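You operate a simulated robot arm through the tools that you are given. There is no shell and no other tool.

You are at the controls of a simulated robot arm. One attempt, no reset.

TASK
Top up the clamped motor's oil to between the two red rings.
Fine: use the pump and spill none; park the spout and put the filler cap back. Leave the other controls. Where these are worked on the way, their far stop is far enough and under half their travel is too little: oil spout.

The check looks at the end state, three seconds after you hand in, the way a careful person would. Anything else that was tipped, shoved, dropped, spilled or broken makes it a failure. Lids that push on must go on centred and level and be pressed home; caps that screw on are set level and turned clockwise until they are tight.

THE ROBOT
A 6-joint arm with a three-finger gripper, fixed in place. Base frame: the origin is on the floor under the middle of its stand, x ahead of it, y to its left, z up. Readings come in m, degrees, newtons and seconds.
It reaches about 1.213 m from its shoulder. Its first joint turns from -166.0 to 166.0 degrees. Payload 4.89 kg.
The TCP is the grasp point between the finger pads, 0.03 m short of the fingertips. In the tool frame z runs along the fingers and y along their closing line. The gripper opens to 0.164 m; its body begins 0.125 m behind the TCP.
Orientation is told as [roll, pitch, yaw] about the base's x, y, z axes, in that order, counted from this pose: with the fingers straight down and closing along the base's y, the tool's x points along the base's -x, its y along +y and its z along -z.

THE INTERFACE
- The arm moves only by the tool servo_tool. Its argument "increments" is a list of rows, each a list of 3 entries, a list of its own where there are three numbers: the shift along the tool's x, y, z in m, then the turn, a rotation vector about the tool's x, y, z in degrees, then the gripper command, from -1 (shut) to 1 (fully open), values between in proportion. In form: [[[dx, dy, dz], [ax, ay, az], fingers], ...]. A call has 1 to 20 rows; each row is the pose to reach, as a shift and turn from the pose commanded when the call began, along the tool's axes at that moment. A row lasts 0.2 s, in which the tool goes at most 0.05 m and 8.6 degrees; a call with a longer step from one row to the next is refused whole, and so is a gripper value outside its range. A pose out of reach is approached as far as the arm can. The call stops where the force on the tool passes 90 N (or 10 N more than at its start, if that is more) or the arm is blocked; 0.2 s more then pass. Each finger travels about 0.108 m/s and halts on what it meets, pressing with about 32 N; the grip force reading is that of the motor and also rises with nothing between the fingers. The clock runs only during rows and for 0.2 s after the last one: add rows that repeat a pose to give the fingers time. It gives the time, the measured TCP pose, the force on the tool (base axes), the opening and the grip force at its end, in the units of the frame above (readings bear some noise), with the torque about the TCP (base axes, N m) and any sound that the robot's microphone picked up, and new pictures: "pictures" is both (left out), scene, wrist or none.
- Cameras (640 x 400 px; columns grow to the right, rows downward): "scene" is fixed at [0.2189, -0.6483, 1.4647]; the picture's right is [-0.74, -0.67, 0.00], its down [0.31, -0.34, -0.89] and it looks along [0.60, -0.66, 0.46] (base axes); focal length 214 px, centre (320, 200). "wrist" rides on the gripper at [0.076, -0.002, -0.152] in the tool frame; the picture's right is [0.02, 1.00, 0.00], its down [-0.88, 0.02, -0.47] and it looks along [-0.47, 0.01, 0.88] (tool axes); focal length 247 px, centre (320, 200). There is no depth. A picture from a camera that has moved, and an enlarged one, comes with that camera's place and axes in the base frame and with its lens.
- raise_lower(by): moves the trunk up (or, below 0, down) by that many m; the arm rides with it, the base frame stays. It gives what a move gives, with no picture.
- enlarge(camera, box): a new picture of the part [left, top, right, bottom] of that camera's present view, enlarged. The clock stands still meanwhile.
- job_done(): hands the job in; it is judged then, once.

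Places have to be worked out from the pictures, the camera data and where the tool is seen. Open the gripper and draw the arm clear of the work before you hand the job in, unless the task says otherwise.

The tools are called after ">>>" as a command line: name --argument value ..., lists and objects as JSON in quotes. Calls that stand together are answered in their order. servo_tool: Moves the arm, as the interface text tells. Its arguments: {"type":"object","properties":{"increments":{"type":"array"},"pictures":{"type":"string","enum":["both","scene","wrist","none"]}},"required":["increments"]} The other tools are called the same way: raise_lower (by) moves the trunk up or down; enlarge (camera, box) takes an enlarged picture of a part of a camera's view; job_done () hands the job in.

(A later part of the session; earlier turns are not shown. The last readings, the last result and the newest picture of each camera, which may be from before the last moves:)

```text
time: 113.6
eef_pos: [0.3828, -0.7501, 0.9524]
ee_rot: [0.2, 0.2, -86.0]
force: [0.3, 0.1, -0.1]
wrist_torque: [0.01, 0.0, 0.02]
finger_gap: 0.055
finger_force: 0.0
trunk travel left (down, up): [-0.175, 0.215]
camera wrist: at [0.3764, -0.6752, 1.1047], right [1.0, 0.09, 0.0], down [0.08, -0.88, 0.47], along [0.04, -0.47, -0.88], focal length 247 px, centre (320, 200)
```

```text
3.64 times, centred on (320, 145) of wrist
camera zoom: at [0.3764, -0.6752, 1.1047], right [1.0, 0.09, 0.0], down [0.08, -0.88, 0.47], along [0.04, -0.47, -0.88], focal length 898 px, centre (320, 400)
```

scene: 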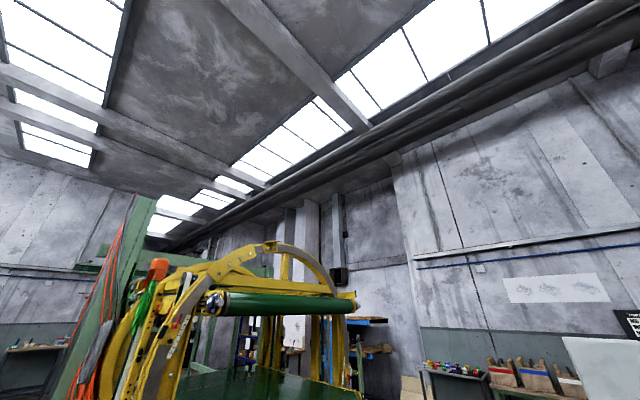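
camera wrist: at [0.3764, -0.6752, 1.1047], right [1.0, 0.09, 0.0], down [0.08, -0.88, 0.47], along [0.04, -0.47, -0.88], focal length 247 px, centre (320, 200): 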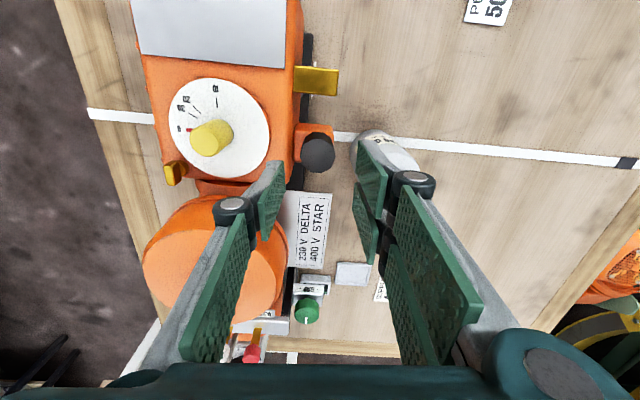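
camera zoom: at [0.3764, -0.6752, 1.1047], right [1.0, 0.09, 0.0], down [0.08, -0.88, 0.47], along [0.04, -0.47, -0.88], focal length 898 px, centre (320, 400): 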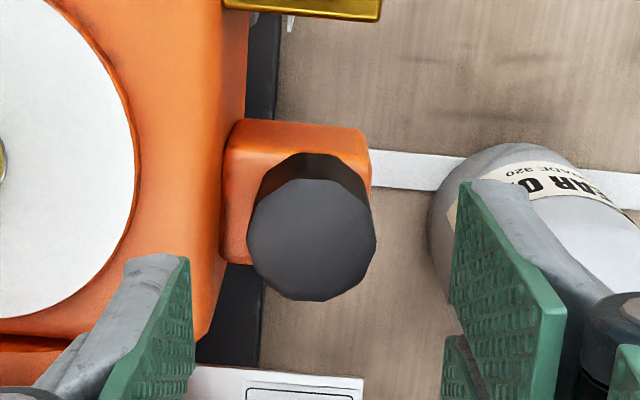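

One step was slightly too large, so that call was refused. I'll resend with even steps.

>>> servo_tool --increments '[[[0, 0, 0], [0, 0, -8.4], -0.33], [[0, 0, 0], [0, 0, -16.8], -0.33], [[0, 0, 0], [0, 0, -25.2], -0.33], [[0, 0, 0], [0, 0, -33.6], -0.33], [[0, 0, 0], [0, 0, -42], -0.33], [[0, 0, 0], [0, 0, -50.4], -0.33], [[0, 0, 0], [0, 0, -58.8], -0.33], [[0, 0, 0], [0, 0, -67.2], -0.33], [[0, 0, 0], [0, 0, -75.6], -0.33], [[0, 0, 0], [0, 0, -75.6], -0.33]]' --pictures "wrist"

>>> enlarge --camera "wrist" --box '[250, 90, 390, 200]'

```text
time: 115.8
eef_pos: [0.3843, -0.7497, 0.9526]
ee_rot: [0.1, -0.2, -10.5]
force: [0.7, -0.3, 0.2]
wrist_torque: [-0.02, -0.01, 0.03]
finger_gap: 0.0549
finger_force: 0.2
trunk travel left (down, up): [-0.175, 0.215]
camera wrist: at [0.3082, -0.7395, 1.1045], right [0.16, 0.99, 0.0], down [0.87, -0.14, 0.47], along [0.47, -0.07, -0.88], focal length 247 px, centre (320, 200)
```

wrist: 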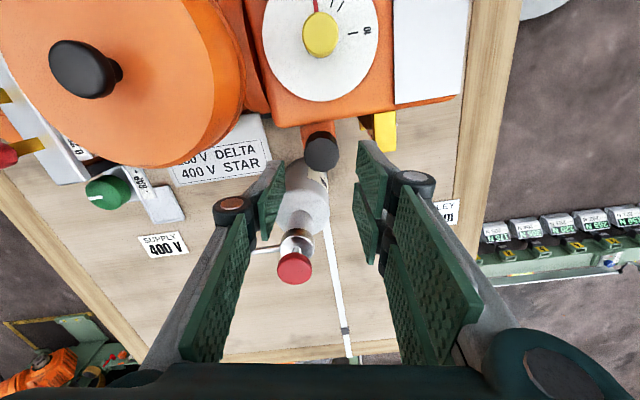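

```text
3.64 times, centred on (320, 145) of wrist
camera zoom: at [0.3082, -0.7395, 1.1045], right [0.16, 0.99, 0.0], down [0.87, -0.14, 0.47], along [0.47, -0.07, -0.88], focal length 898 px, centre (320, 400)
```

zoom: 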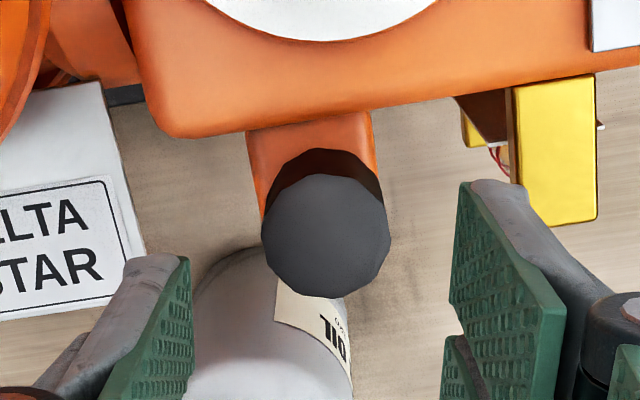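

The cap looks level and centred. I'll descend and regrip at TCP z about 0.900, then turn clockwise without any extra down-push.

>>> servo_tool --increments '[[[0.0006, -0.0011, 0.02], [0, 0, 0], -0.33], [[0.0006, -0.0011, 0.04], [0, 0, 0], -0.33], [[0.0006, -0.0011, 0.0526], [0, 0, 0], -0.33], [[0.0006, -0.0011, 0.0526], [0, 0, 0], -0.6], [[0.0006, -0.0011, 0.0526], [0, 0, 0], -0.8], [[0.0006, -0.0011, 0.0526], [0, 0, 0], -1], [[0.0006, -0.0011, 0.0526], [0, 0, 0], -1]]' --pictures "none"

>>> servo_tool --increments '[[[0, 0, 0], [0, 0, 8], -1], [[0, 0, 0], [0, 0, 16], -1], [[0, 0, 0], [0, 0, 24], -1], [[0, 0, 0], [0, 0, 32], -1], [[0, 0, 0], [0, 0, 32], -1]]' --pictures "none"

```text
time: 117.4
eef_pos: [0.384, -0.7494, 0.8999]
ee_rot: [0.2, -0.1, -10.5]
force: [0.3, -0.1, 0.2]
wrist_torque: [0.01, -0.01, 0.02]
finger_gap: 0.0305
finger_force: 32.8
trunk travel left (down, up): [-0.175, 0.215]
```

```text
time: 118.6
eef_pos: [0.3826, -0.7507, 0.9006]
ee_rot: [0.1, 0.0, -42.6]
force: [3.7, -1.7, 7.2]
wrist_torque: [-0.17, -0.1, 0.07]
finger_gap: 0.0307
finger_force: 31.8
trunk travel left (down, up): [-0.175, 0.215]
```

A small resisting torque appears (+0.07). I'll continue clockwise.

>>> servo_tool --increments '[[[0, 0, 0], [0, 0, 8], -1], [[0, 0, 0], [0, 0, 16], -1], [[0, 0, 0], [0, 0, 24], -1], [[0, 0, 0], [0, 0, 32], -1], [[0, 0, 0], [0, 0, 40], -1], [[0, 0, 0], [0, 0, 40], -1]]' --pictures "none"

>>> servo_tool --increments '[[[0, 0, 0], [0, 0, 8], -1], [[0, 0, 0], [0, 0, 16], -1], [[0, 0, 0], [0, 0, 24], -1], [[0, 0, 0], [0, 0, 32], -1], [[0, 0, 0], [0, 0, 40], -1], [[0, 0, 0], [0, 0, 40], -1]]' --pictures "none"

```text
time: 120.0
eef_pos: [0.3822, -0.7507, 0.8998]
ee_rot: [0.1, 0.0, -82.6]
force: [1.0, -4.0, 15.8]
wrist_torque: [-0.24, 0.08, -0.01]
finger_gap: 0.0304
finger_force: 32.2
trunk travel left (down, up): [-0.175, 0.215]
```

```text
time: 121.4
eef_pos: [0.382, -0.7507, 0.9001]
ee_rot: [0.0, 0.0, -122.7]
force: [-4.6, -1.9, 9.9]
wrist_torque: [-0.03, 0.26, 0.0]
finger_gap: 0.0303
finger_force: 32.4
trunk travel left (down, up): [-0.175, 0.215]
```

Upward force of 10–16 N is appearing with little torque. I'll look closely at the cap before going on.

>>> servo_tool --increments '[[[0, 0, 0], [0, 0, 0], -1]]' --pictures "wrist"

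>>> enlarge --camera "wrist" --box '[270, 110, 370, 210]'

```text
time: 121.8
eef_pos: [0.3826, -0.7512, 0.8992]
ee_rot: [0.0, 0.1, -122.5]
force: [-6.2, 2.2, 7.5]
wrist_torque: [0.09, 0.35, 0.01]
finger_gap: 0.0307
finger_force: 32.1
trunk travel left (down, up): [-0.175, 0.215]
camera wrist: at [0.422, -0.6868, 1.0523], right [0.85, -0.52, 0.0], down [-0.46, -0.75, 0.47], along [-0.24, -0.4, -0.88], focal length 247 px, centre (320, 200)
```

wrist: 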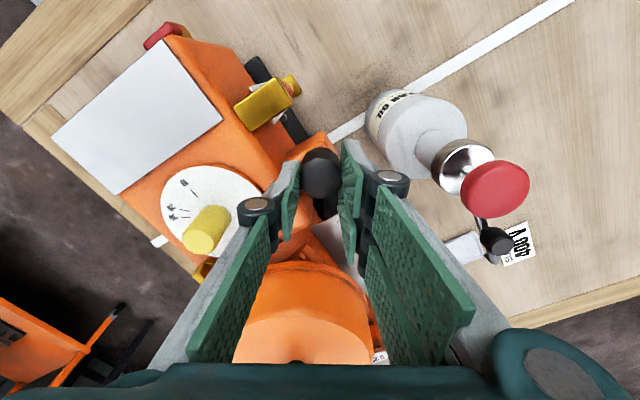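

```text
4.00 times, centred on (320, 160) of wrist
camera zoom: at [0.422, -0.6868, 1.0523], right [0.85, -0.52, 0.0], down [-0.46, -0.75, 0.47], along [-0.24, -0.4, -0.88], focal length 988 px, centre (320, 360)
```

zoom: 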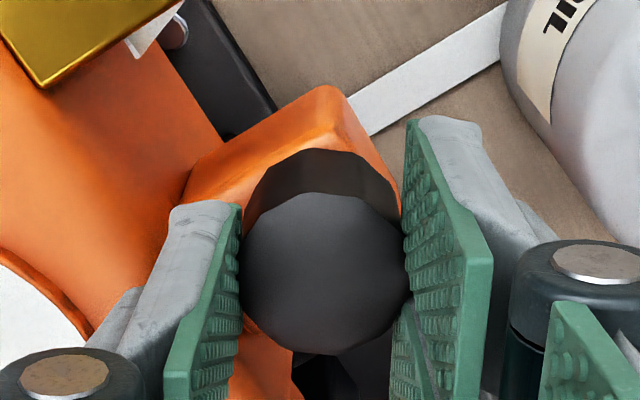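

I can't judge the height from above. I'll release, lift, and go back to the level side view used earlier so I can compare the cap height directly with the original picture.

>>> servo_tool --increments '[[[0, 0, 0], [0, 0, 0], -0.7], [[0, 0, 0], [0, 0, 0], -0.33], [[0, 0, 0], [0, 0, 0], -0.33], [[0, 0, -0.03], [0, 0, 0], -0.33], [[0, 0, -0.07], [0, 0, 0], -0.33], [[0, 0, -0.11], [0, 0, 0], -0.33], [[0, 0, -0.15], [0, 0, 0], -0.33]]' --pictures "none"

```text
time: 123.4
eef_pos: [0.3835, -0.7528, 1.0495]
ee_rot: [0.0, 0.2, -122.5]
force: [0.5, -0.9, -0.3]
wrist_torque: [0.07, 0.07, -0.01]
finger_gap: 0.0549
finger_force: 0.1
trunk travel left (down, up): [-0.175, 0.215]
```

Now back toward the side-view station at [0.4175, -0.516, 1.10], yaw -90°.

>>> servo_tool --increments '[[[0.0312, -0.0141, -0.0067], [0, 0, -4.64], -0.33], [[0.0623, -0.0282, -0.0134], [0, 0, -9.29], -0.33], [[0.0935, -0.0423, -0.0201], [0, 0, -13.93], -0.33], [[0.1247, -0.0564, -0.0269], [0, 0, -18.57], 0.2], [[0.1559, -0.0705, -0.0336], [0, 0, -23.2], 0.6], [[0.187, -0.0846, -0.0403], [0, 0, -27.86], 1], [[0.2182, -0.0987, -0.047], [0, 0, -32.5], 1], [[0.2182, -0.0987, -0.047], [0, 0, -32.5], 1]]' --pictures "none"

>>> servo_tool --increments '[[[0, 0, 0.0245], [0, -7.77, 0], 1], [[0, 0, 0.049], [0, -15.5, 0], 1], [[0, 0, 0.0735], [0, -23.3, 0], 1], [[0, 0, 0.098], [0, -31, 0], 1], [[0, 0, 0.1225], [0, -38.8, 0], 1], [[0, 0, 0.147], [0, -46.6, 0], 1], [[0, 0, 0.147], [0, -46.6, 0], 1]]' --pictures "wrist"

>>> enlarge --camera "wrist" --box '[250, 140, 370, 240]'

>>> enlarge --camera "wrist" --box '[270, 90, 320, 200]'

```text
time: 125.2
eef_pos: [0.4176, -0.5147, 1.0979]
ee_rot: [0.1, 0.0, -90.0]
force: [0.6, 1.0, -0.4]
wrist_torque: [-0.05, -0.06, 0.01]
finger_gap: 0.164
finger_force: 0.0
trunk travel left (down, up): [-0.175, 0.215]
```

```text
time: 126.8
eef_pos: [0.4167, -0.5149, 0.9501]
ee_rot: [0.1, -46.6, -90.1]
force: [0.0, -0.4, -0.5]
wrist_torque: [0.01, 0.05, -0.03]
finger_gap: 0.1638
finger_force: 0.1
trunk travel left (down, up): [-0.175, 0.215]
camera wrist: at [0.4151, -0.3525, 0.9994], right [1.0, 0.01, -0.01], down [0.02, -0.26, 0.96], along [0.01, -0.97, -0.26], focal length 247 px, centre (320, 200)
```

wrist: 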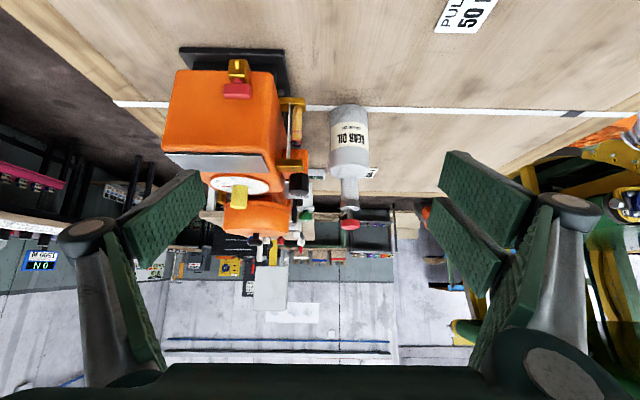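

```text
4.00 times, centred on (310, 190) of wrist
camera zoom: at [0.4151, -0.3525, 0.9994], right [1.0, 0.01, -0.01], down [0.02, -0.26, 0.96], along [0.01, -0.97, -0.26], focal length 988 px, centre (360, 240)
```

zoom: 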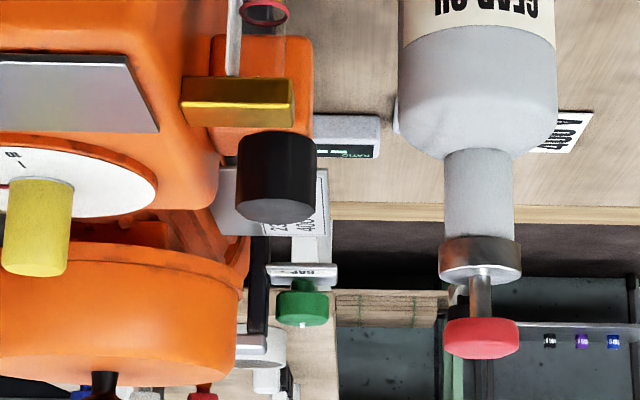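

```text
3.64 times, centred on (295, 145) of wrist
camera zoom: at [0.4151, -0.3525, 0.9994], right [1.0, 0.01, -0.01], down [0.02, -0.26, 0.96], along [0.01, -0.97, -0.26], focal length 898 px, centre (411, 400)
```

zoom: 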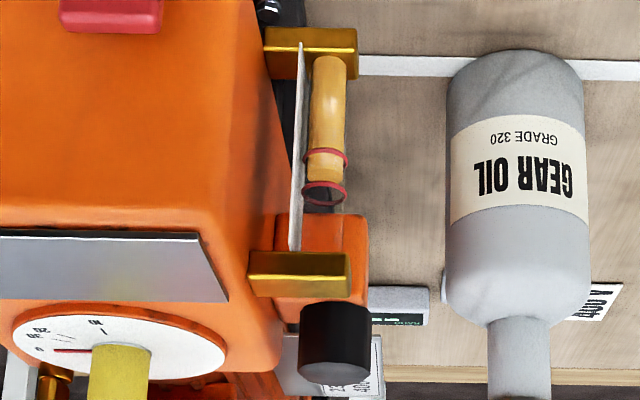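

Cap height matches the original picture to within about 0.5 mm, but it seems shifted about 2 mm toward +x relative to the fitting. I'll zoom in tightly to check for tilt or offset.

>>> enlarge --camera "wrist" --box '[280, 140, 340, 200]'

```text
6.67 times, centred on (310, 170) of wrist
camera zoom: at [0.4151, -0.3525, 0.9994], right [1.0, 0.01, -0.01], down [0.02, -0.26, 0.96], along [0.01, -0.97, -0.26], focal length 1646 px, centre (387, 400)
```

zoom: 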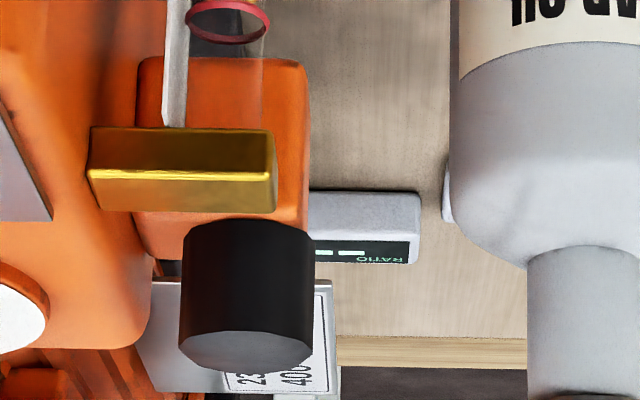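

The cap is at home height but about 2 mm off in +x compared with its original place, so I'm not satisfied that it's centred or tight. I'll return to the straight-above viewing spot where I measured the mouth and compare directly.

>>> servo_tool --increments '[[[-0.018, 0, -0.017], [0, 7.8, 0], 1], [[-0.036, 0, -0.034], [0, 15.6, 0], 0.2], [[-0.054, 0, -0.051], [0, 23.4, 0], -0.27], [[-0.072, 0, -0.068], [0, 31.2, 0], -0.27], [[-0.09, 0, -0.085], [0, 39, 0], -0.27], [[-0.108, 0, -0.102], [0, 46.6, 0], -0.27], [[-0.108, 0, -0.102], [0, 46.6, 0], -0.27]]' --pictures "none"

>>> servo_tool --increments '[[[-0.0196, 0.0036, 0.0056], [0, 0, -8.33], -0.27], [[-0.0392, 0.0072, 0.0111], [0, 0, -16.66], -0.27], [[-0.0587, 0.0108, 0.0167], [0, 0, -25], -0.27], [[-0.0783, 0.0144, 0.0222], [0, 0, -33.3], -0.27], [[-0.0979, 0.018, 0.0278], [0, 0, -41.7], -0.27], [[-0.1175, 0.0216, 0.0333], [0, 0, -50], -0.27], [[-0.137, 0.0251, 0.0389], [0, 0, -58.3], -0.27], [[-0.1566, 0.0287, 0.0444], [0, 0, -66.6], -0.27], [[-0.1762, 0.0323, 0.05], [0, 0, -75], -0.27], [[-0.1958, 0.0359, 0.0555], [0, 0, -83.3], -0.27], [[-0.2153, 0.0395, 0.0611], [0, 0, -91.7], -0.27], [[-0.2349, 0.0431, 0.0667], [0, 0, -100], -0.27], [[-0.2349, 0.0431, 0.0667], [0, 0, -100], -0.27]]' --pictures "wrist"

>>> enlarge --camera "wrist" --box '[280, 20, 380, 120]'

```text
time: 128.4
eef_pos: [0.4165, -0.514, 1.099]
ee_rot: [0.0, 0.1, -90.0]
force: [0.0, -0.2, 0.2]
wrist_torque: [-0.02, -0.01, -0.03]
finger_gap: 0.0599
finger_force: 0.1
trunk travel left (down, up): [-0.175, 0.215]
```

```text
time: 131.2
eef_pos: [0.4605, -0.75, 1.0312]
ee_rot: [0.1, -0.1, 10.1]
force: [-0.1, -0.1, 0.0]
wrist_torque: [0.0, 0.03, 0.02]
finger_gap: 0.06
finger_force: 0.0
trunk travel left (down, up): [-0.175, 0.215]
camera wrist: at [0.3846, -0.7658, 1.1841], right [-0.2, 0.98, 0.0], down [0.86, 0.17, 0.47], along [0.47, 0.09, -0.88], focal length 247 px, centre (320, 200)
```

wrist: 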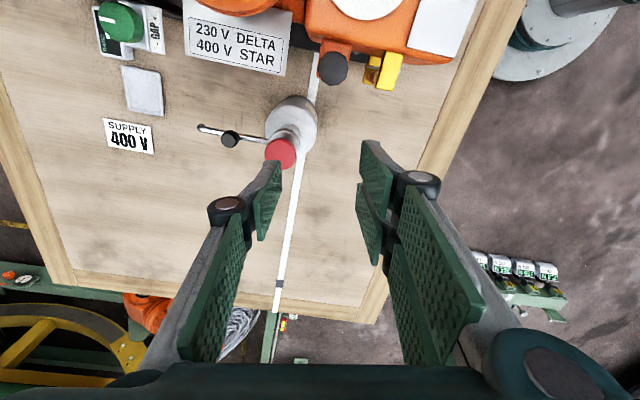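

```text
4.00 times, centred on (330, 70) of wrist
camera zoom: at [0.3846, -0.7658, 1.1841], right [-0.2, 0.98, 0.0], down [0.86, 0.17, 0.47], along [0.47, 0.09, -0.88], focal length 988 px, centre (280, 720)
```

zoom: 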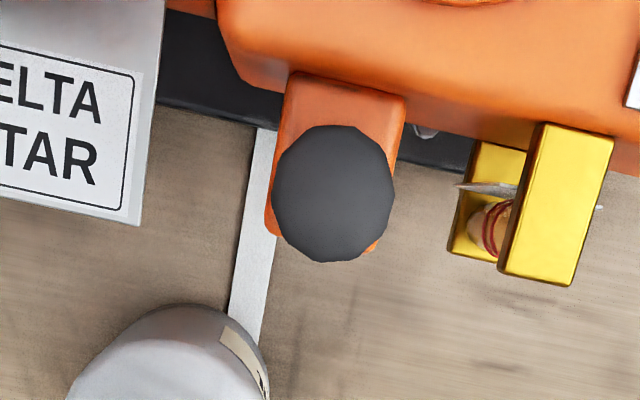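

The cap centre is about 1.6 mm (+x) and 1.2 mm (-y) off the mouth axis. I'll go back to the earlier pose above the cap (yaw -10.5°) to see whether it moved during the second turn.

>>> servo_tool --increments '[[[0.025, 0.0045, 0], [0, 0, 6.9], -0.33], [[0.05, 0.009, 0], [0, 0, 13.8], -0.33], [[0.0751, 0.0136, 0], [0, 0, 20.6], -0.33], [[0.0751, 0.0136, 0.04], [0, 0, 20.6], -0.33], [[0.0751, 0.0136, 0.0786], [0, 0, 20.6], -0.33], [[0.0751, 0.0136, 0.0786], [0, 0, 20.6], -0.33]]' --pictures "wrist"

>>> enlarge --camera "wrist" --box '[250, 90, 390, 200]'

```text
time: 132.6
eef_pos: [0.3847, -0.7495, 0.9517]
ee_rot: [0.1, -0.1, -10.7]
force: [0.3, -0.8, -0.7]
wrist_torque: [0.03, -0.03, 0.02]
finger_gap: 0.055
finger_force: 0.1
trunk travel left (down, up): [-0.175, 0.215]
camera wrist: at [0.308, -0.7378, 1.1041], right [0.16, 0.99, 0.0], down [0.87, -0.14, 0.47], along [0.47, -0.08, -0.88], focal length 247 px, centre (320, 200)
```

wrist: 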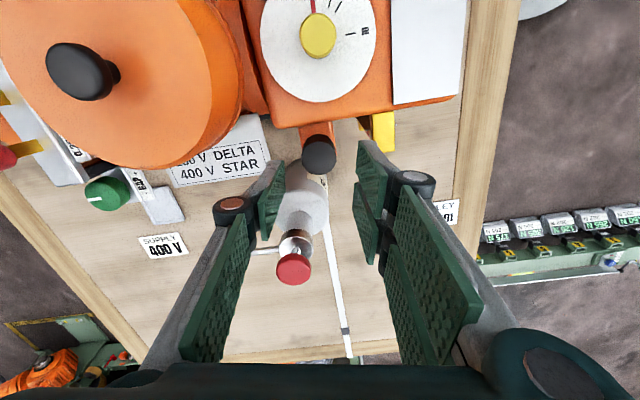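

```text
3.64 times, centred on (320, 145) of wrist
camera zoom: at [0.308, -0.7378, 1.1041], right [0.16, 0.99, 0.0], down [0.87, -0.14, 0.47], along [0.47, -0.08, -0.88], focal length 898 px, centre (320, 400)
```

zoom: 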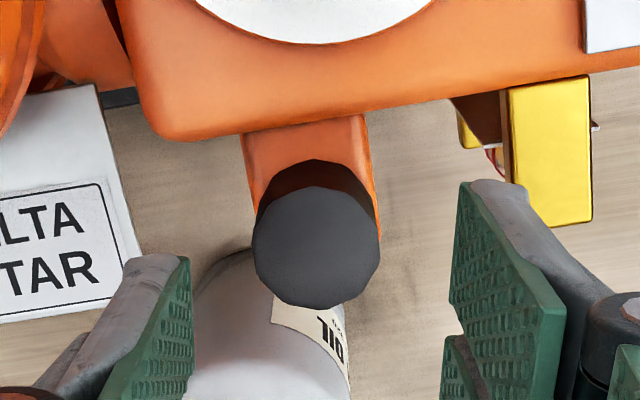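

Between those two looks the cap moved about 2.5 mm, and free play of that size means it is no longer held. It was stiffly held after the first 19 N press (14 N on a 1.5 mm nudge), then popped loose when my finger caught the gearbox and levered the gripper up. It behaves like a press-on cap. I'll rotate to yaw -90° above it to recentre it in x.

>>> servo_tool --increments '[[[0.0, -0.0004, 0], [0, 0, 7.93], -0.33], [[0.0, -0.0008, 0], [0, 0, 15.86], -0.33], [[0.0, -0.0012, 0], [0, 0, 23.8], -0.33], [[-0.0003, -0.0016, 0], [0, 0, 31.7], -0.33], [[-0.0003, -0.0016, 0], [0, 0, 39.65], -0.33], [[-0.0003, -0.0016, 0], [0, 0, 47.6], -0.33], [[-0.0003, -0.0016, 0], [0, 0, 55.5], -0.33], [[-0.0003, -0.0016, 0], [0, 0, 63.4], -0.33], [[-0.0003, -0.0016, 0], [0, 0, 71.4], -0.33], [[-0.0003, -0.0016, 0], [0, 0, 79.3], -0.33], [[-0.0003, -0.0016, 0], [0, 0, 79.3], -0.33]]' --pictures "wrist"

>>> enlarge --camera "wrist" --box '[250, 90, 390, 200]'

```text
time: 135.0
eef_pos: [0.3836, -0.7499, 0.9526]
ee_rot: [0.2, 0.1, -90.0]
force: [0.1, 0.2, 0.0]
wrist_torque: [-0.02, 0.01, 0.02]
finger_gap: 0.0551
finger_force: 0.0
trunk travel left (down, up): [-0.175, 0.215]
camera wrist: at [0.3817, -0.6751, 1.1052], right [1.0, 0.02, 0.0], down [0.02, -0.88, 0.47], along [0.01, -0.47, -0.88], focal length 247 px, centre (320, 200)
```

wrist: 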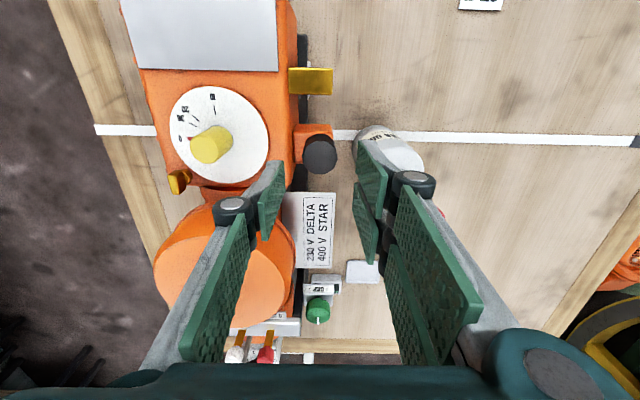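

```text
3.64 times, centred on (320, 145) of wrist
camera zoom: at [0.3817, -0.6751, 1.1052], right [1.0, 0.02, 0.0], down [0.02, -0.88, 0.47], along [0.01, -0.47, -0.88], focal length 898 px, centre (320, 400)
```

zoom: 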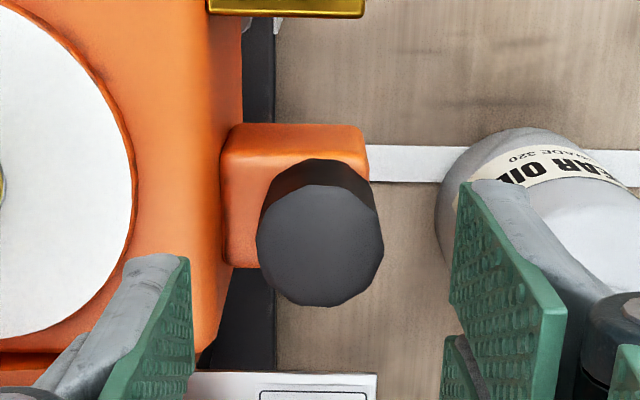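

TCP is at about [0.3837, -0.7511] from the camera data. I'll nudge to the axis [0.3831, -0.7515], descend to z about 0.900 and close, which will centre the cap in x.

>>> servo_tool --increments '[[[-0.0004, -0.0006, 0.02], [0, 0, 0], -0.33], [[-0.0004, -0.0006, 0.04], [0, 0, 0], -0.33], [[-0.0004, -0.0006, 0.0526], [0, 0, 0], -0.33], [[-0.0004, -0.0006, 0.0526], [0, 0, 0], -0.5], [[-0.0004, -0.0006, 0.0526], [0, 0, 0], -0.6], [[-0.0004, -0.0006, 0.0526], [0, 0, 0], -0.8], [[-0.0004, -0.0006, 0.0526], [0, 0, 0], -1], [[-0.0004, -0.0006, 0.0526], [0, 0, 0], -1]]' --pictures "wrist"

>>> enlarge --camera "wrist" --box '[270, 110, 370, 210]'

```text
time: 136.8
eef_pos: [0.3821, -0.7505, 0.9006]
ee_rot: [0.2, 0.1, -89.9]
force: [0.4, 0.5, -0.3]
wrist_torque: [-0.01, -0.01, -0.02]
finger_gap: 0.0306
finger_force: 31.7
trunk travel left (down, up): [-0.175, 0.215]
camera wrist: at [0.381, -0.6755, 1.0526], right [1.0, 0.02, 0.0], down [0.02, -0.88, 0.47], along [0.01, -0.47, -0.88], focal length 247 px, centre (320, 200)
```

wrist: 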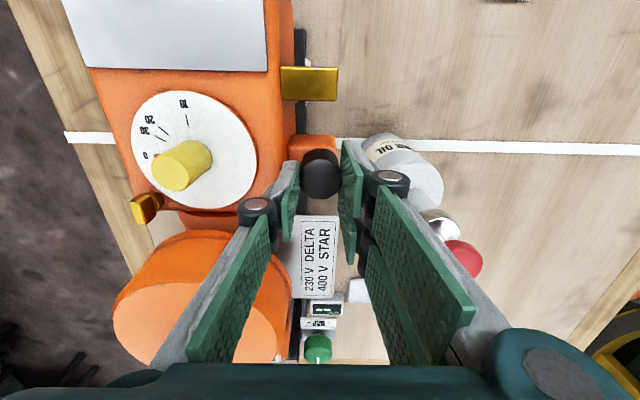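

```text
4.00 times, centred on (320, 160) of wrist
camera zoom: at [0.381, -0.6755, 1.0526], right [1.0, 0.02, 0.0], down [0.02, -0.88, 0.47], along [0.01, -0.47, -0.88], focal length 988 px, centre (320, 360)
```

zoom: 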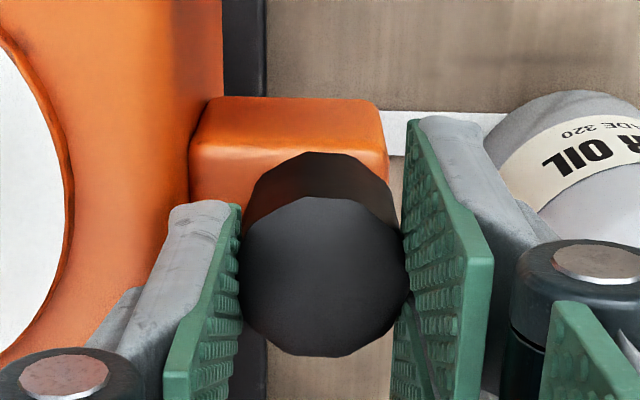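

Gripped with zero force and the cap now reads centred at about [0.383, -0.751]. I'll test whether it is loose with a 3 mm lift.

>>> servo_tool --increments '[[[0, 0, -0.0015], [0, 0, 0], -1], [[0, 0, -0.003], [0, 0, 0], -1]]' --pictures "none"

```text
time: 137.4
eef_pos: [0.3836, -0.7506, 0.9035]
ee_rot: [0.0, 0.1, -89.9]
force: [-0.5, 0.8, 0.1]
wrist_torque: [-0.01, 0.02, -0.03]
finger_gap: 0.0304
finger_force: 32.4
trunk travel left (down, up): [-0.175, 0.215]
```

It lifts freely, so it was not latched. I'll now press it down centred to about 25–30 N and then nudge-test whether pressing alone makes it hold.

>>> servo_tool --increments '[[[0, 0, 0.0015], [0, 0, 0], -1], [[0, 0, 0.003], [0, 0, 0], -1], [[0, 0, 0.0045], [0, 0, 0], -1], [[0, 0, 0.006], [0, 0, 0], -1], [[0, 0, 0.006], [0, 0, 0], -1]]' --pictures "none"

```text
time: 138.6
eef_pos: [0.3843, -0.7496, 0.8982]
ee_rot: [0.0, 0.0, -89.8]
force: [3.0, -1.0, 30.1]
wrist_torque: [-0.02, -0.05, -0.03]
finger_gap: 0.0302
finger_force: 32.0
trunk travel left (down, up): [-0.175, 0.215]
```

Pressed at 30 N. Now I'll ease the push and nudge 1.5 mm sideways to see if it's held.

>>> servo_tool --increments '[[[0, 0, -0.0025], [0, 0, 0], -1], [[0, 0, -0.0025], [0, 0, 0], -1]]' --pictures "none"

>>> servo_tool --increments '[[[0.0015, 0, 0], [0, 0, 0], -1], [[0.0015, 0, 0], [0, 0, 0], -1]]' --pictures "none"

>>> servo_tool --increments '[[[-0.0015, 0, 0], [0, 0, 0], -1], [[-0.0015, 0, 0], [0, 0, 0], -1]]' --pictures "none"

```text
time: 139.2
eef_pos: [0.3821, -0.7499, 0.8996]
ee_rot: [0.1, 0.0, -89.9]
force: [-0.7, -1.1, 0.0]
wrist_torque: [0.01, -0.03, 0.01]
finger_gap: 0.0303
finger_force: 31.8
trunk travel left (down, up): [-0.175, 0.215]
```

```text
time: 139.8
eef_pos: [0.3816, -0.7501, 0.8997]
ee_rot: [0.1, 0.0, -89.9]
force: [-0.6, -0.5, -0.1]
wrist_torque: [-0.03, 0.04, 0.01]
finger_gap: 0.03
finger_force: 31.2
trunk travel left (down, up): [-0.175, 0.215]
```

```text
time: 140.4
eef_pos: [0.3825, -0.7512, 0.8997]
ee_rot: [0.2, 0.1, -89.9]
force: [-0.5, 0.5, 0.3]
wrist_torque: [0.03, 0.08, -0.02]
finger_gap: 0.03
finger_force: 32.0
trunk travel left (down, up): [-0.175, 0.215]
```

Pressing alone does not hold it, so turning clockwise is what engaged it in my first attempt: it is a screw cap. I'll lift it clear, wind the wrist back CCW to yaw about +10° with the cap in hand, and redo the placement properly.

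>>> servo_tool --increments '[[[0, 0, -0.015], [0, 0, 0], -1], [[0, 0, -0.035], [0, 0, 0], -1], [[0, 0, -0.035], [0, 0, -8.4], -1], [[0, 0, -0.035], [0, 0, -16.8], -1], [[0, 0, -0.035], [0, 0, -25.2], -1], [[0, 0, -0.035], [0, 0, -33.6], -1], [[0, 0, -0.035], [0, 0, -42], -1], [[0, 0, -0.035], [0, 0, -50.4], -1], [[0, 0, -0.035], [0, 0, -58.8], -1], [[0, 0, -0.035], [0, 0, -67.2], -1], [[0, 0, -0.035], [0, 0, -75.6], -1], [[0, 0, -0.035], [0, 0, -84], -1], [[0, 0, -0.035], [0, 0, -92.4], -1], [[0, 0, -0.035], [0, 0, -100.8], -1], [[0, 0, -0.035], [0, 0, -100.8], -1]]' --pictures "wrist"

>>> enlarge --camera "wrist" --box '[260, 110, 380, 220]'

```text
time: 143.6
eef_pos: [0.3828, -0.7509, 0.9344]
ee_rot: [0.1, -0.2, 11.0]
force: [0.1, 0.5, -0.2]
wrist_torque: [-0.01, 0.01, 0.04]
finger_gap: 0.0301
finger_force: 32.4
trunk travel left (down, up): [-0.175, 0.215]
camera wrist: at [0.3083, -0.7683, 1.087], right [-0.21, 0.98, 0.0], down [0.86, 0.19, 0.47], along [0.46, 0.1, -0.88], focal length 247 px, centre (320, 200)
```

wrist: 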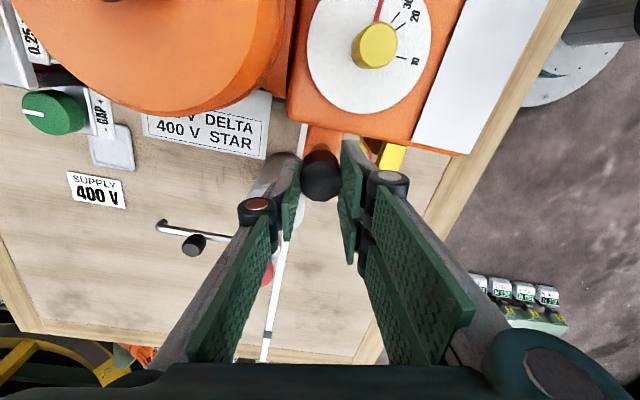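

```text
3.64 times, centred on (320, 165) of wrist
camera zoom: at [0.3083, -0.7683, 1.087], right [-0.21, 0.98, 0.0], down [0.86, 0.19, 0.47], along [0.46, 0.1, -0.88], focal length 898 px, centre (320, 327)
```

zoom: 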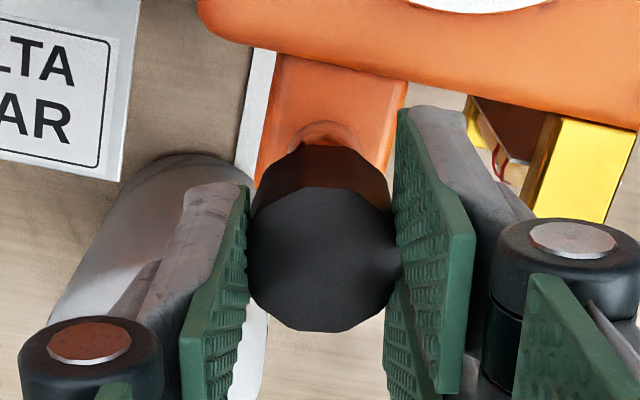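

The cap in hand is centred at about [0.3826, -0.7516]. I'll shift 0.5 mm toward +x, lower onto the neck and press lightly.

>>> servo_tool --increments '[[[-0.0006, 0.0001, 0.012], [0, 0, 0], -1], [[-0.0006, 0.0001, 0.024], [0, 0, 0], -1], [[-0.0006, 0.0001, 0.032], [0, 0, 0], -1], [[-0.0006, 0.0001, 0.0345], [0, 0, 0], -1], [[-0.0006, 0.0001, 0.0365], [0, 0, 0], -1], [[-0.0006, 0.0001, 0.0365], [0, 0, 0], -1]]' --pictures "none"

>>> servo_tool --increments '[[[0, 0, 0], [0, 0, 8], -1], [[0, 0, 0], [0, 0, 16], -1], [[0, 0, 0], [0, 0, 24], -1], [[0, 0, 0], [0, 0, 32], -1], [[0, 0, 0], [0, 0, 32], -1]]' --pictures "none"

```text
time: 145.0
eef_pos: [0.3839, -0.751, 0.8991]
ee_rot: [0.0, -0.1, 10.9]
force: [-4.1, -7.6, 22.6]
wrist_torque: [0.1, 0.83, 0.28]
finger_gap: 0.03
finger_force: 32.0
trunk travel left (down, up): [-0.175, 0.215]
```

```text
time: 146.2
eef_pos: [0.3825, -0.7502, 0.8972]
ee_rot: [0.0, 0.0, -21.2]
force: [-11.4, -5.0, 1.7]
wrist_torque: [-0.25, 0.48, 0.02]
finger_gap: 0.0301
finger_force: 32.1
trunk travel left (down, up): [-0.175, 0.215]
```

At yaw +11° a finger corner again grazed the gearbox edge (torque shows x≈-0.031), but that cleared after turning to -21°. The safe yaw range is -20° to -160°. I'll continue clockwise in steps.

>>> servo_tool --increments '[[[0, 0, 0], [0, 0, 8], -1], [[0, 0, 0], [0, 0, 16], -1], [[0, 0, 0], [0, 0, 24], -1], [[0, 0, 0], [0, 0, 32], -1], [[0, 0, 0], [0, 0, 32], -1]]' --pictures "none"

>>> servo_tool --increments '[[[0, 0, 0], [0, 0, 8], -1], [[0, 0, 0], [0, 0, 16], -1], [[0, 0, 0], [0, 0, 24], -1], [[0, 0, 0], [0, 0, 32], -1], [[0, 0, 0], [0, 0, 32], -1]]' --pictures "none"

```text
time: 147.4
eef_pos: [0.384, -0.7504, 0.8982]
ee_rot: [0.1, 0.0, -53.2]
force: [-14.1, 1.2, 1.1]
wrist_torque: [0.03, 0.59, 0.03]
finger_gap: 0.0302
finger_force: 31.9
trunk travel left (down, up): [-0.175, 0.215]
```

```text
time: 148.6
eef_pos: [0.3835, -0.7511, 0.8972]
ee_rot: [0.1, 0.2, -85.1]
force: [-13.9, 0.4, -0.6]
wrist_torque: [-0.01, 0.55, 0.04]
finger_gap: 0.03
finger_force: 31.8
trunk travel left (down, up): [-0.175, 0.215]
```

A steady lateral force with its point near z≈0.858 shows the cap is now held on the neck. I'll relieve it by 1.2 mm toward -x and keep turning clockwise, watching z torque.

>>> servo_tool --increments '[[[0.0001, -0.0012, 0], [0, 0, 0], -1], [[0.0001, -0.0012, 0], [0, 0, 8], -1], [[0.0001, -0.0012, 0], [0, 0, 16], -1], [[0.0001, -0.0012, 0], [0, 0, 24], -1], [[0.0001, -0.0012, 0], [0, 0, 32], -1], [[0.0001, -0.0012, 0], [0, 0, 32], -1]]' --pictures "none"

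>>> servo_tool --increments '[[[0, 0, 0], [0, 0, 8], -1], [[0, 0, 0], [0, 0, 16], -1], [[0, 0, 0], [0, 0, 24], -1], [[0, 0, 0], [0, 0, 32], -1], [[0, 0, 0], [0, 0, 40], -1], [[0, 0, 0], [0, 0, 40], -1]]' --pictures "wrist"

>>> enlarge --camera "wrist" --box '[260, 110, 380, 220]'

```text
time: 150.0
eef_pos: [0.3836, -0.7504, 0.899]
ee_rot: [0.1, 0.1, -117.2]
force: [2.2, -4.2, 9.5]
wrist_torque: [-0.15, 0.21, 0.12]
finger_gap: 0.0302
finger_force: 31.7
trunk travel left (down, up): [-0.175, 0.215]
```

```text
time: 151.4
eef_pos: [0.3828, -0.7508, 0.8982]
ee_rot: [0.0, 0.1, -157.2]
force: [0.1, 0.2, -0.3]
wrist_torque: [0.01, 0.01, 0.0]
finger_gap: 0.0303
finger_force: 32.5
trunk travel left (down, up): [-0.175, 0.215]
camera wrist: at [0.4522, -0.7205, 1.051], right [0.41, -0.91, 0.0], down [-0.81, -0.36, 0.47], along [-0.43, -0.19, -0.88], focal length 247 px, centre (320, 200)
```

wrist: 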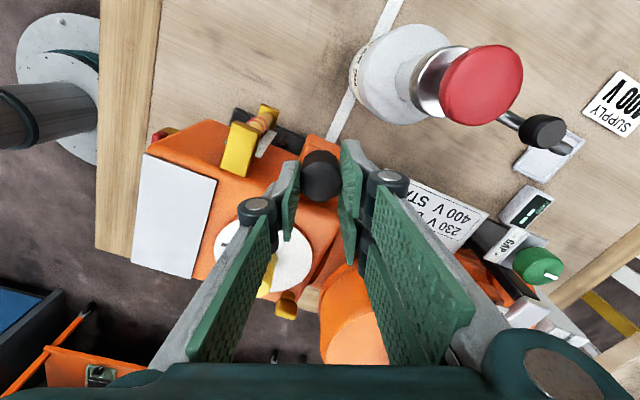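

```text
3.64 times, centred on (320, 165) of wrist
camera zoom: at [0.4522, -0.7205, 1.051], right [0.41, -0.91, 0.0], down [-0.81, -0.36, 0.47], along [-0.43, -0.19, -0.88], focal length 898 px, centre (320, 327)
```

zoom: 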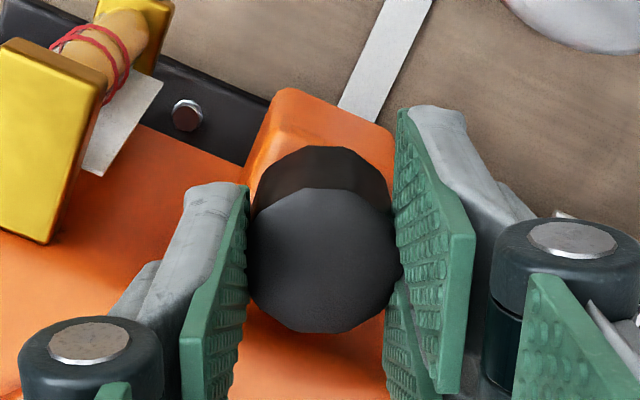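

All forces read zero again at yaw -157°. I'll nudge-test in both directions to see if it's held now.

>>> servo_tool --increments '[[[0, 0.0015, 0], [0, 0, 0], -1], [[0, 0.0015, 0], [0, 0, 0], -1]]' --pictures "none"

>>> servo_tool --increments '[[[0, -0.0015, 0], [0, 0, 0], -1], [[0, -0.0015, 0], [0, 0, 0], -1]]' --pictures "none"

>>> servo_tool --increments '[[[0.0015, 0, 0], [0, 0, 0], -1], [[0.0015, 0, 0], [0, 0, 0], -1]]' --pictures "none"

>>> servo_tool --increments '[[[-0.0015, 0, 0], [0, 0, 0], -1], [[-0.0015, 0, 0], [0, 0, 0], -1]]' --pictures "none"

```text
time: 152.0
eef_pos: [0.3831, -0.7517, 0.898]
ee_rot: [-0.1, 0.1, -157.0]
force: [-2.5, 9.3, -1.9]
wrist_torque: [0.4, 0.12, -0.02]
finger_gap: 0.03
finger_force: 32.1
trunk travel left (down, up): [-0.175, 0.215]
```

```text
time: 152.6
eef_pos: [0.3821, -0.7512, 0.8971]
ee_rot: [0.0, 0.2, -157.1]
force: [0.0, -0.2, -0.1]
wrist_torque: [-0.01, -0.03, -0.01]
finger_gap: 0.0301
finger_force: 31.6
trunk travel left (down, up): [-0.175, 0.215]
```

```text
time: 153.2
eef_pos: [0.3834, -0.7496, 0.8979]
ee_rot: [0.0, 0.1, -157.2]
force: [-0.8, 1.0, 0.3]
wrist_torque: [0.02, 0.07, 0.04]
finger_gap: 0.0299
finger_force: 31.3
trunk travel left (down, up): [-0.175, 0.215]
```

```text
time: 153.8
eef_pos: [0.3832, -0.7512, 0.8982]
ee_rot: [0.0, 0.1, -157.2]
force: [-0.3, -0.5, -0.1]
wrist_torque: [0.0, 0.02, 0.04]
finger_gap: 0.0299
finger_force: 32.4
trunk travel left (down, up): [-0.175, 0.215]
```

The nudges show free play again. Reading back through the torques, each time the cap was snug, then a fingertip touched the gearbox edge and lifted the tool about 1 mm, freeing it. My earlier press test was spoiled because I raised the gripped cap afterwards. So I'll press it home now and then open the fingers without lifting.

>>> servo_tool --increments '[[[0.0002, -0.0004, 0.001], [0, 0, 0], -1], [[0.0002, -0.0004, 0.002], [0, 0, 0], -1], [[0.0002, -0.0004, 0.003], [0, 0, 0], -1], [[0.0002, -0.0004, 0.003], [0, 0, 0], -1]]' --pictures "none"

```text
time: 154.8
eef_pos: [0.3822, -0.7502, 0.8961]
ee_rot: [0.0, 0.1, -157.1]
force: [6.9, -14.3, 31.6]
wrist_torque: [-0.38, -0.13, 0.01]
finger_gap: 0.0298
finger_force: 31.9
trunk travel left (down, up): [-0.175, 0.215]
```

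Pressing at 32 N the seat pulls the cap toward [+x, -y]. I'll follow that lateral force by about 1.4 mm while keeping the push.

>>> servo_tool --increments '[[[0.0, 0.0014, 0], [0, 0, 0], -1], [[0.0, 0.0014, 0], [0, 0, 0], -1]]' --pictures "wrist"

>>> enlarge --camera "wrist" --box '[260, 110, 380, 220]'

```text
time: 155.4
eef_pos: [0.3819, -0.75, 0.8948]
ee_rot: [-0.1, 0.1, -157.1]
force: [-1.8, 5.6, 23.9]
wrist_torque: [0.46, 0.2, -0.03]
finger_gap: 0.0297
finger_force: 31.6
trunk travel left (down, up): [-0.175, 0.215]
camera wrist: at [0.4521, -0.7201, 1.0486], right [0.41, -0.91, 0.0], down [-0.8, -0.36, 0.47], along [-0.43, -0.19, -0.88], focal length 247 px, centre (320, 200)
```

wrist: 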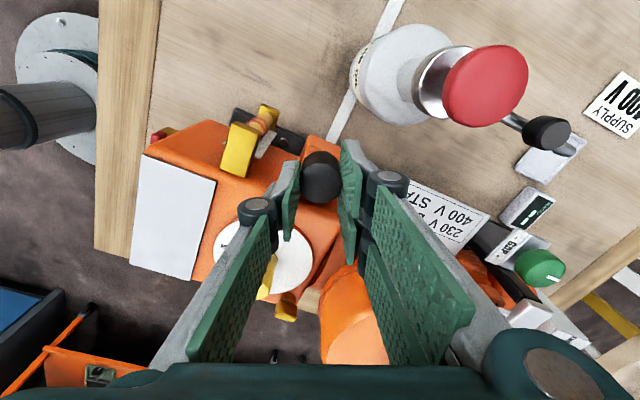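

```text
3.64 times, centred on (320, 165) of wrist
camera zoom: at [0.4521, -0.7201, 1.0486], right [0.41, -0.91, 0.0], down [-0.8, -0.36, 0.47], along [-0.43, -0.19, -0.88], focal length 898 px, centre (320, 327)
```

zoom: 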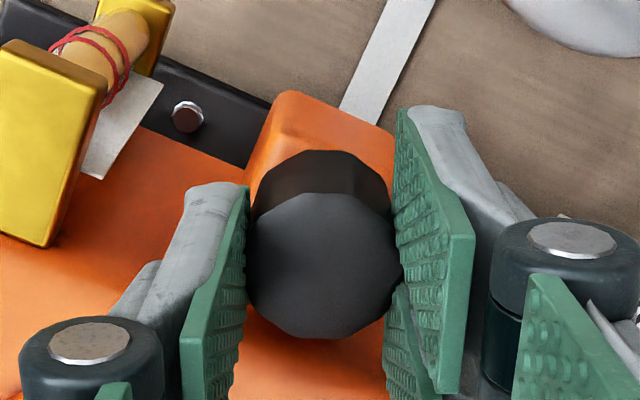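

The lateral force has mostly balanced out with 24 N still pressing. I'll ease to a light residual push, without lifting, and open the fingers in place.

>>> servo_tool --increments '[[[0, 0, -0.0013], [0, 0, 0], -1], [[0, 0, -0.0013], [0, 0, 0], -0.6], [[0, 0, -0.0013], [0, 0, 0], -0.33], [[0, 0, -0.0013], [0, 0, 0], -0.33]]' --pictures "none"

>>> servo_tool --increments '[[[0, 0, -0.02], [0, 0, 0], -0.33], [[0, 0, -0.05], [0, 0, 0], -0.33], [[0, 0, -0.06], [0, 0, 0], -0.33]]' --pictures "wrist"

>>> enlarge --camera "wrist" --box '[260, 80, 380, 190]'

```text
time: 156.4
eef_pos: [0.3831, -0.7513, 0.8965]
ee_rot: [0.0, 0.1, -157.0]
force: [-0.1, 0.3, -0.3]
wrist_torque: [0.03, 0.0, 0.0]
finger_gap: 0.0548
finger_force: 0.0
trunk travel left (down, up): [-0.175, 0.215]
```

```text
time: 157.2
eef_pos: [0.3832, -0.7518, 0.9565]
ee_rot: [0.0, 0.0, -157.1]
force: [-0.1, -0.8, 0.1]
wrist_torque: [0.02, 0.04, 0.02]
finger_gap: 0.055
finger_force: 0.0
trunk travel left (down, up): [-0.175, 0.215]
camera wrist: at [0.4528, -0.7214, 1.1088], right [0.41, -0.91, 0.0], down [-0.8, -0.36, 0.47], along [-0.43, -0.19, -0.88], focal length 247 px, centre (320, 200)
```

wrist: 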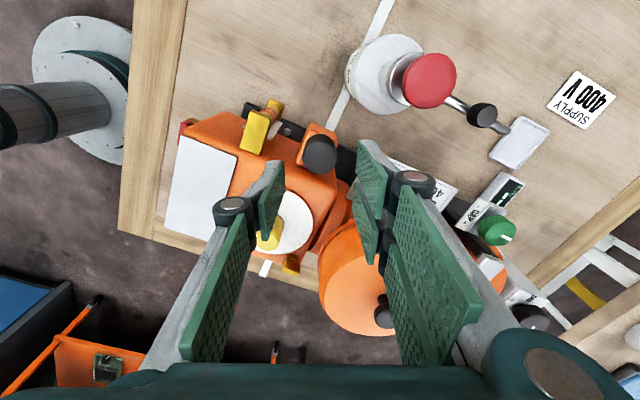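

```text
3.64 times, centred on (320, 135) of wrist
camera zoom: at [0.4528, -0.7214, 1.1088], right [0.41, -0.91, 0.0], down [-0.8, -0.36, 0.47], along [-0.43, -0.19, -0.88], focal length 898 px, centre (320, 436)
```

zoom: 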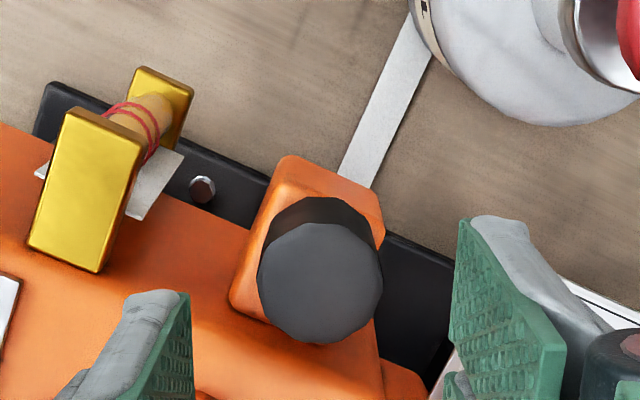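

The cap is free-standing on the neck. I'll close the fingers and press straight down on its top centre to drive it home evenly.

>>> servo_tool --increments '[[[0, -0.001, 0], [0, 0, 0], -0.6], [[0, -0.001, 0], [0, 0, 0], -1], [[0, -0.001, 0], [0, 0, 0], -1], [[0, -0.001, 0.02], [0, 0, 0], -1], [[0, -0.001, 0.04], [0, 0, 0], -1], [[0, -0.001, 0.044], [0, 0, 0], -1], [[0, -0.001, 0.046], [0, 0, 0], -1], [[0, -0.001, 0.048], [0, 0, 0], -1], [[0, -0.001, 0.048], [0, 0, 0], -1]]' --pictures "wrist"

```text
time: 159.2
eef_pos: [0.3831, -0.7516, 0.9084]
ee_rot: [0.1, 0.1, -157.1]
force: [0.5, 0.6, 0.1]
wrist_torque: [-0.02, -0.02, 0.03]
finger_gap: 0.0002
finger_force: 31.4
trunk travel left (down, up): [-0.175, 0.215]
camera wrist: at [0.4523, -0.7206, 1.0614], right [0.41, -0.91, 0.0], down [-0.8, -0.36, 0.47], along [-0.43, -0.19, -0.88], focal length 247 px, centre (320, 200)
```

wrist: 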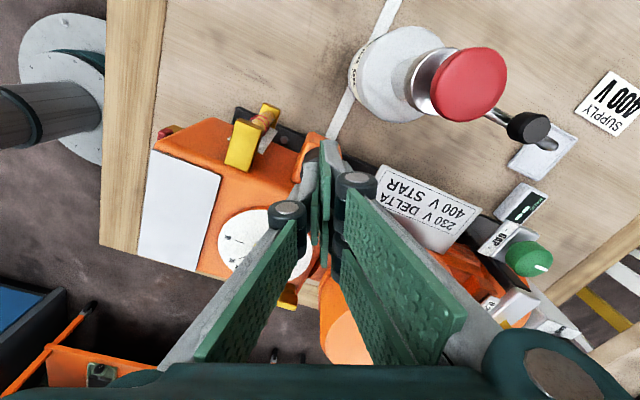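

No contact yet at TCP z 0.909. Continuing down in small steps.

>>> servo_tool --increments '[[[0, 0, 0.002], [0, 0, 0], -1], [[0, 0, 0.004], [0, 0, 0], -1], [[0, 0, 0.004], [0, 0, 0], -1]]' --pictures "none"

>>> servo_tool --increments '[[[0, 0, 0.002], [0, 0, 0], -1], [[0, 0, 0.003], [0, 0, 0], -1], [[0, 0, 0.003], [0, 0, 0], -1]]' --pictures "none"

```text
time: 160.0
eef_pos: [0.3823, -0.7505, 0.9068]
ee_rot: [0.1, 0.0, -157.0]
force: [4.8, -8.1, 43.4]
wrist_torque: [-0.25, -0.16, -0.01]
finger_gap: 0.006
finger_force: 31.9
trunk travel left (down, up): [-0.175, 0.215]
```

```text
time: 160.6
eef_pos: [0.3822, -0.7504, 0.9059]
ee_rot: [0.2, 0.1, -157.1]
force: [0.9, 2.9, 57.5]
wrist_torque: [0.03, 0.0, -0.03]
finger_gap: 0.0058
finger_force: 32.0
trunk travel left (down, up): [-0.175, 0.215]
stopped in row 2: the force on the tool passed its limit at 94 N (the readings are from after the stop); the commanded pose is now the measured one
```

Pressed with well over 57 N on top, so it is certainly down. Now I'll lift off and inspect from straight above.

>>> servo_tool --increments '[[[0, 0, -0.01], [0, 0, 0], -1], [[0, 0, -0.04], [0, 0, 0], -1], [[0, 0, -0.08], [0, 0, 0], -1], [[0, 0, -0.12], [0, 0, 0], -1]]' --pictures "wrist"

>>> enlarge --camera "wrist" --box '[260, 70, 380, 180]'

```text
time: 161.6
eef_pos: [0.3838, -0.7528, 1.0234]
ee_rot: [0.0, 0.1, -157.2]
force: [0.3, -1.6, -0.1]
wrist_torque: [0.16, 0.08, 0.0]
finger_gap: 0.0002
finger_force: 32.2
trunk travel left (down, up): [-0.175, 0.215]
camera wrist: at [0.4527, -0.7218, 1.1757], right [0.41, -0.91, 0.0], down [-0.81, -0.36, 0.47], along [-0.43, -0.19, -0.88], focal length 247 px, centre (320, 200)
```

wrist: 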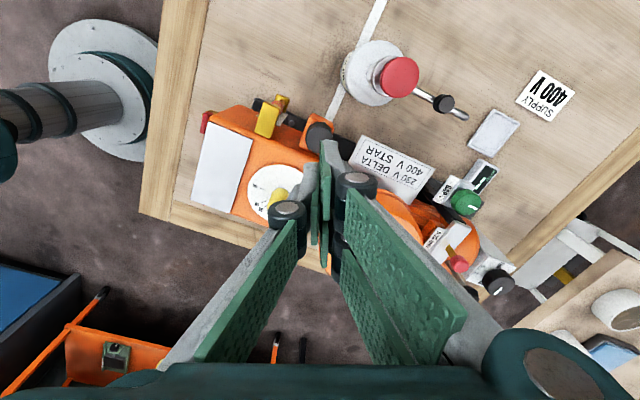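

```text
3.64 times, centred on (320, 125) of wrist
camera zoom: at [0.4527, -0.7218, 1.1757], right [0.41, -0.91, 0.0], down [-0.81, -0.36, 0.47], along [-0.43, -0.19, -0.88], focal length 898 px, centre (320, 473)
```

zoom: 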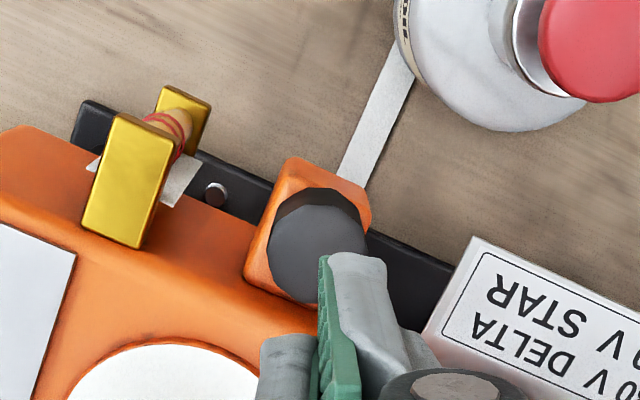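

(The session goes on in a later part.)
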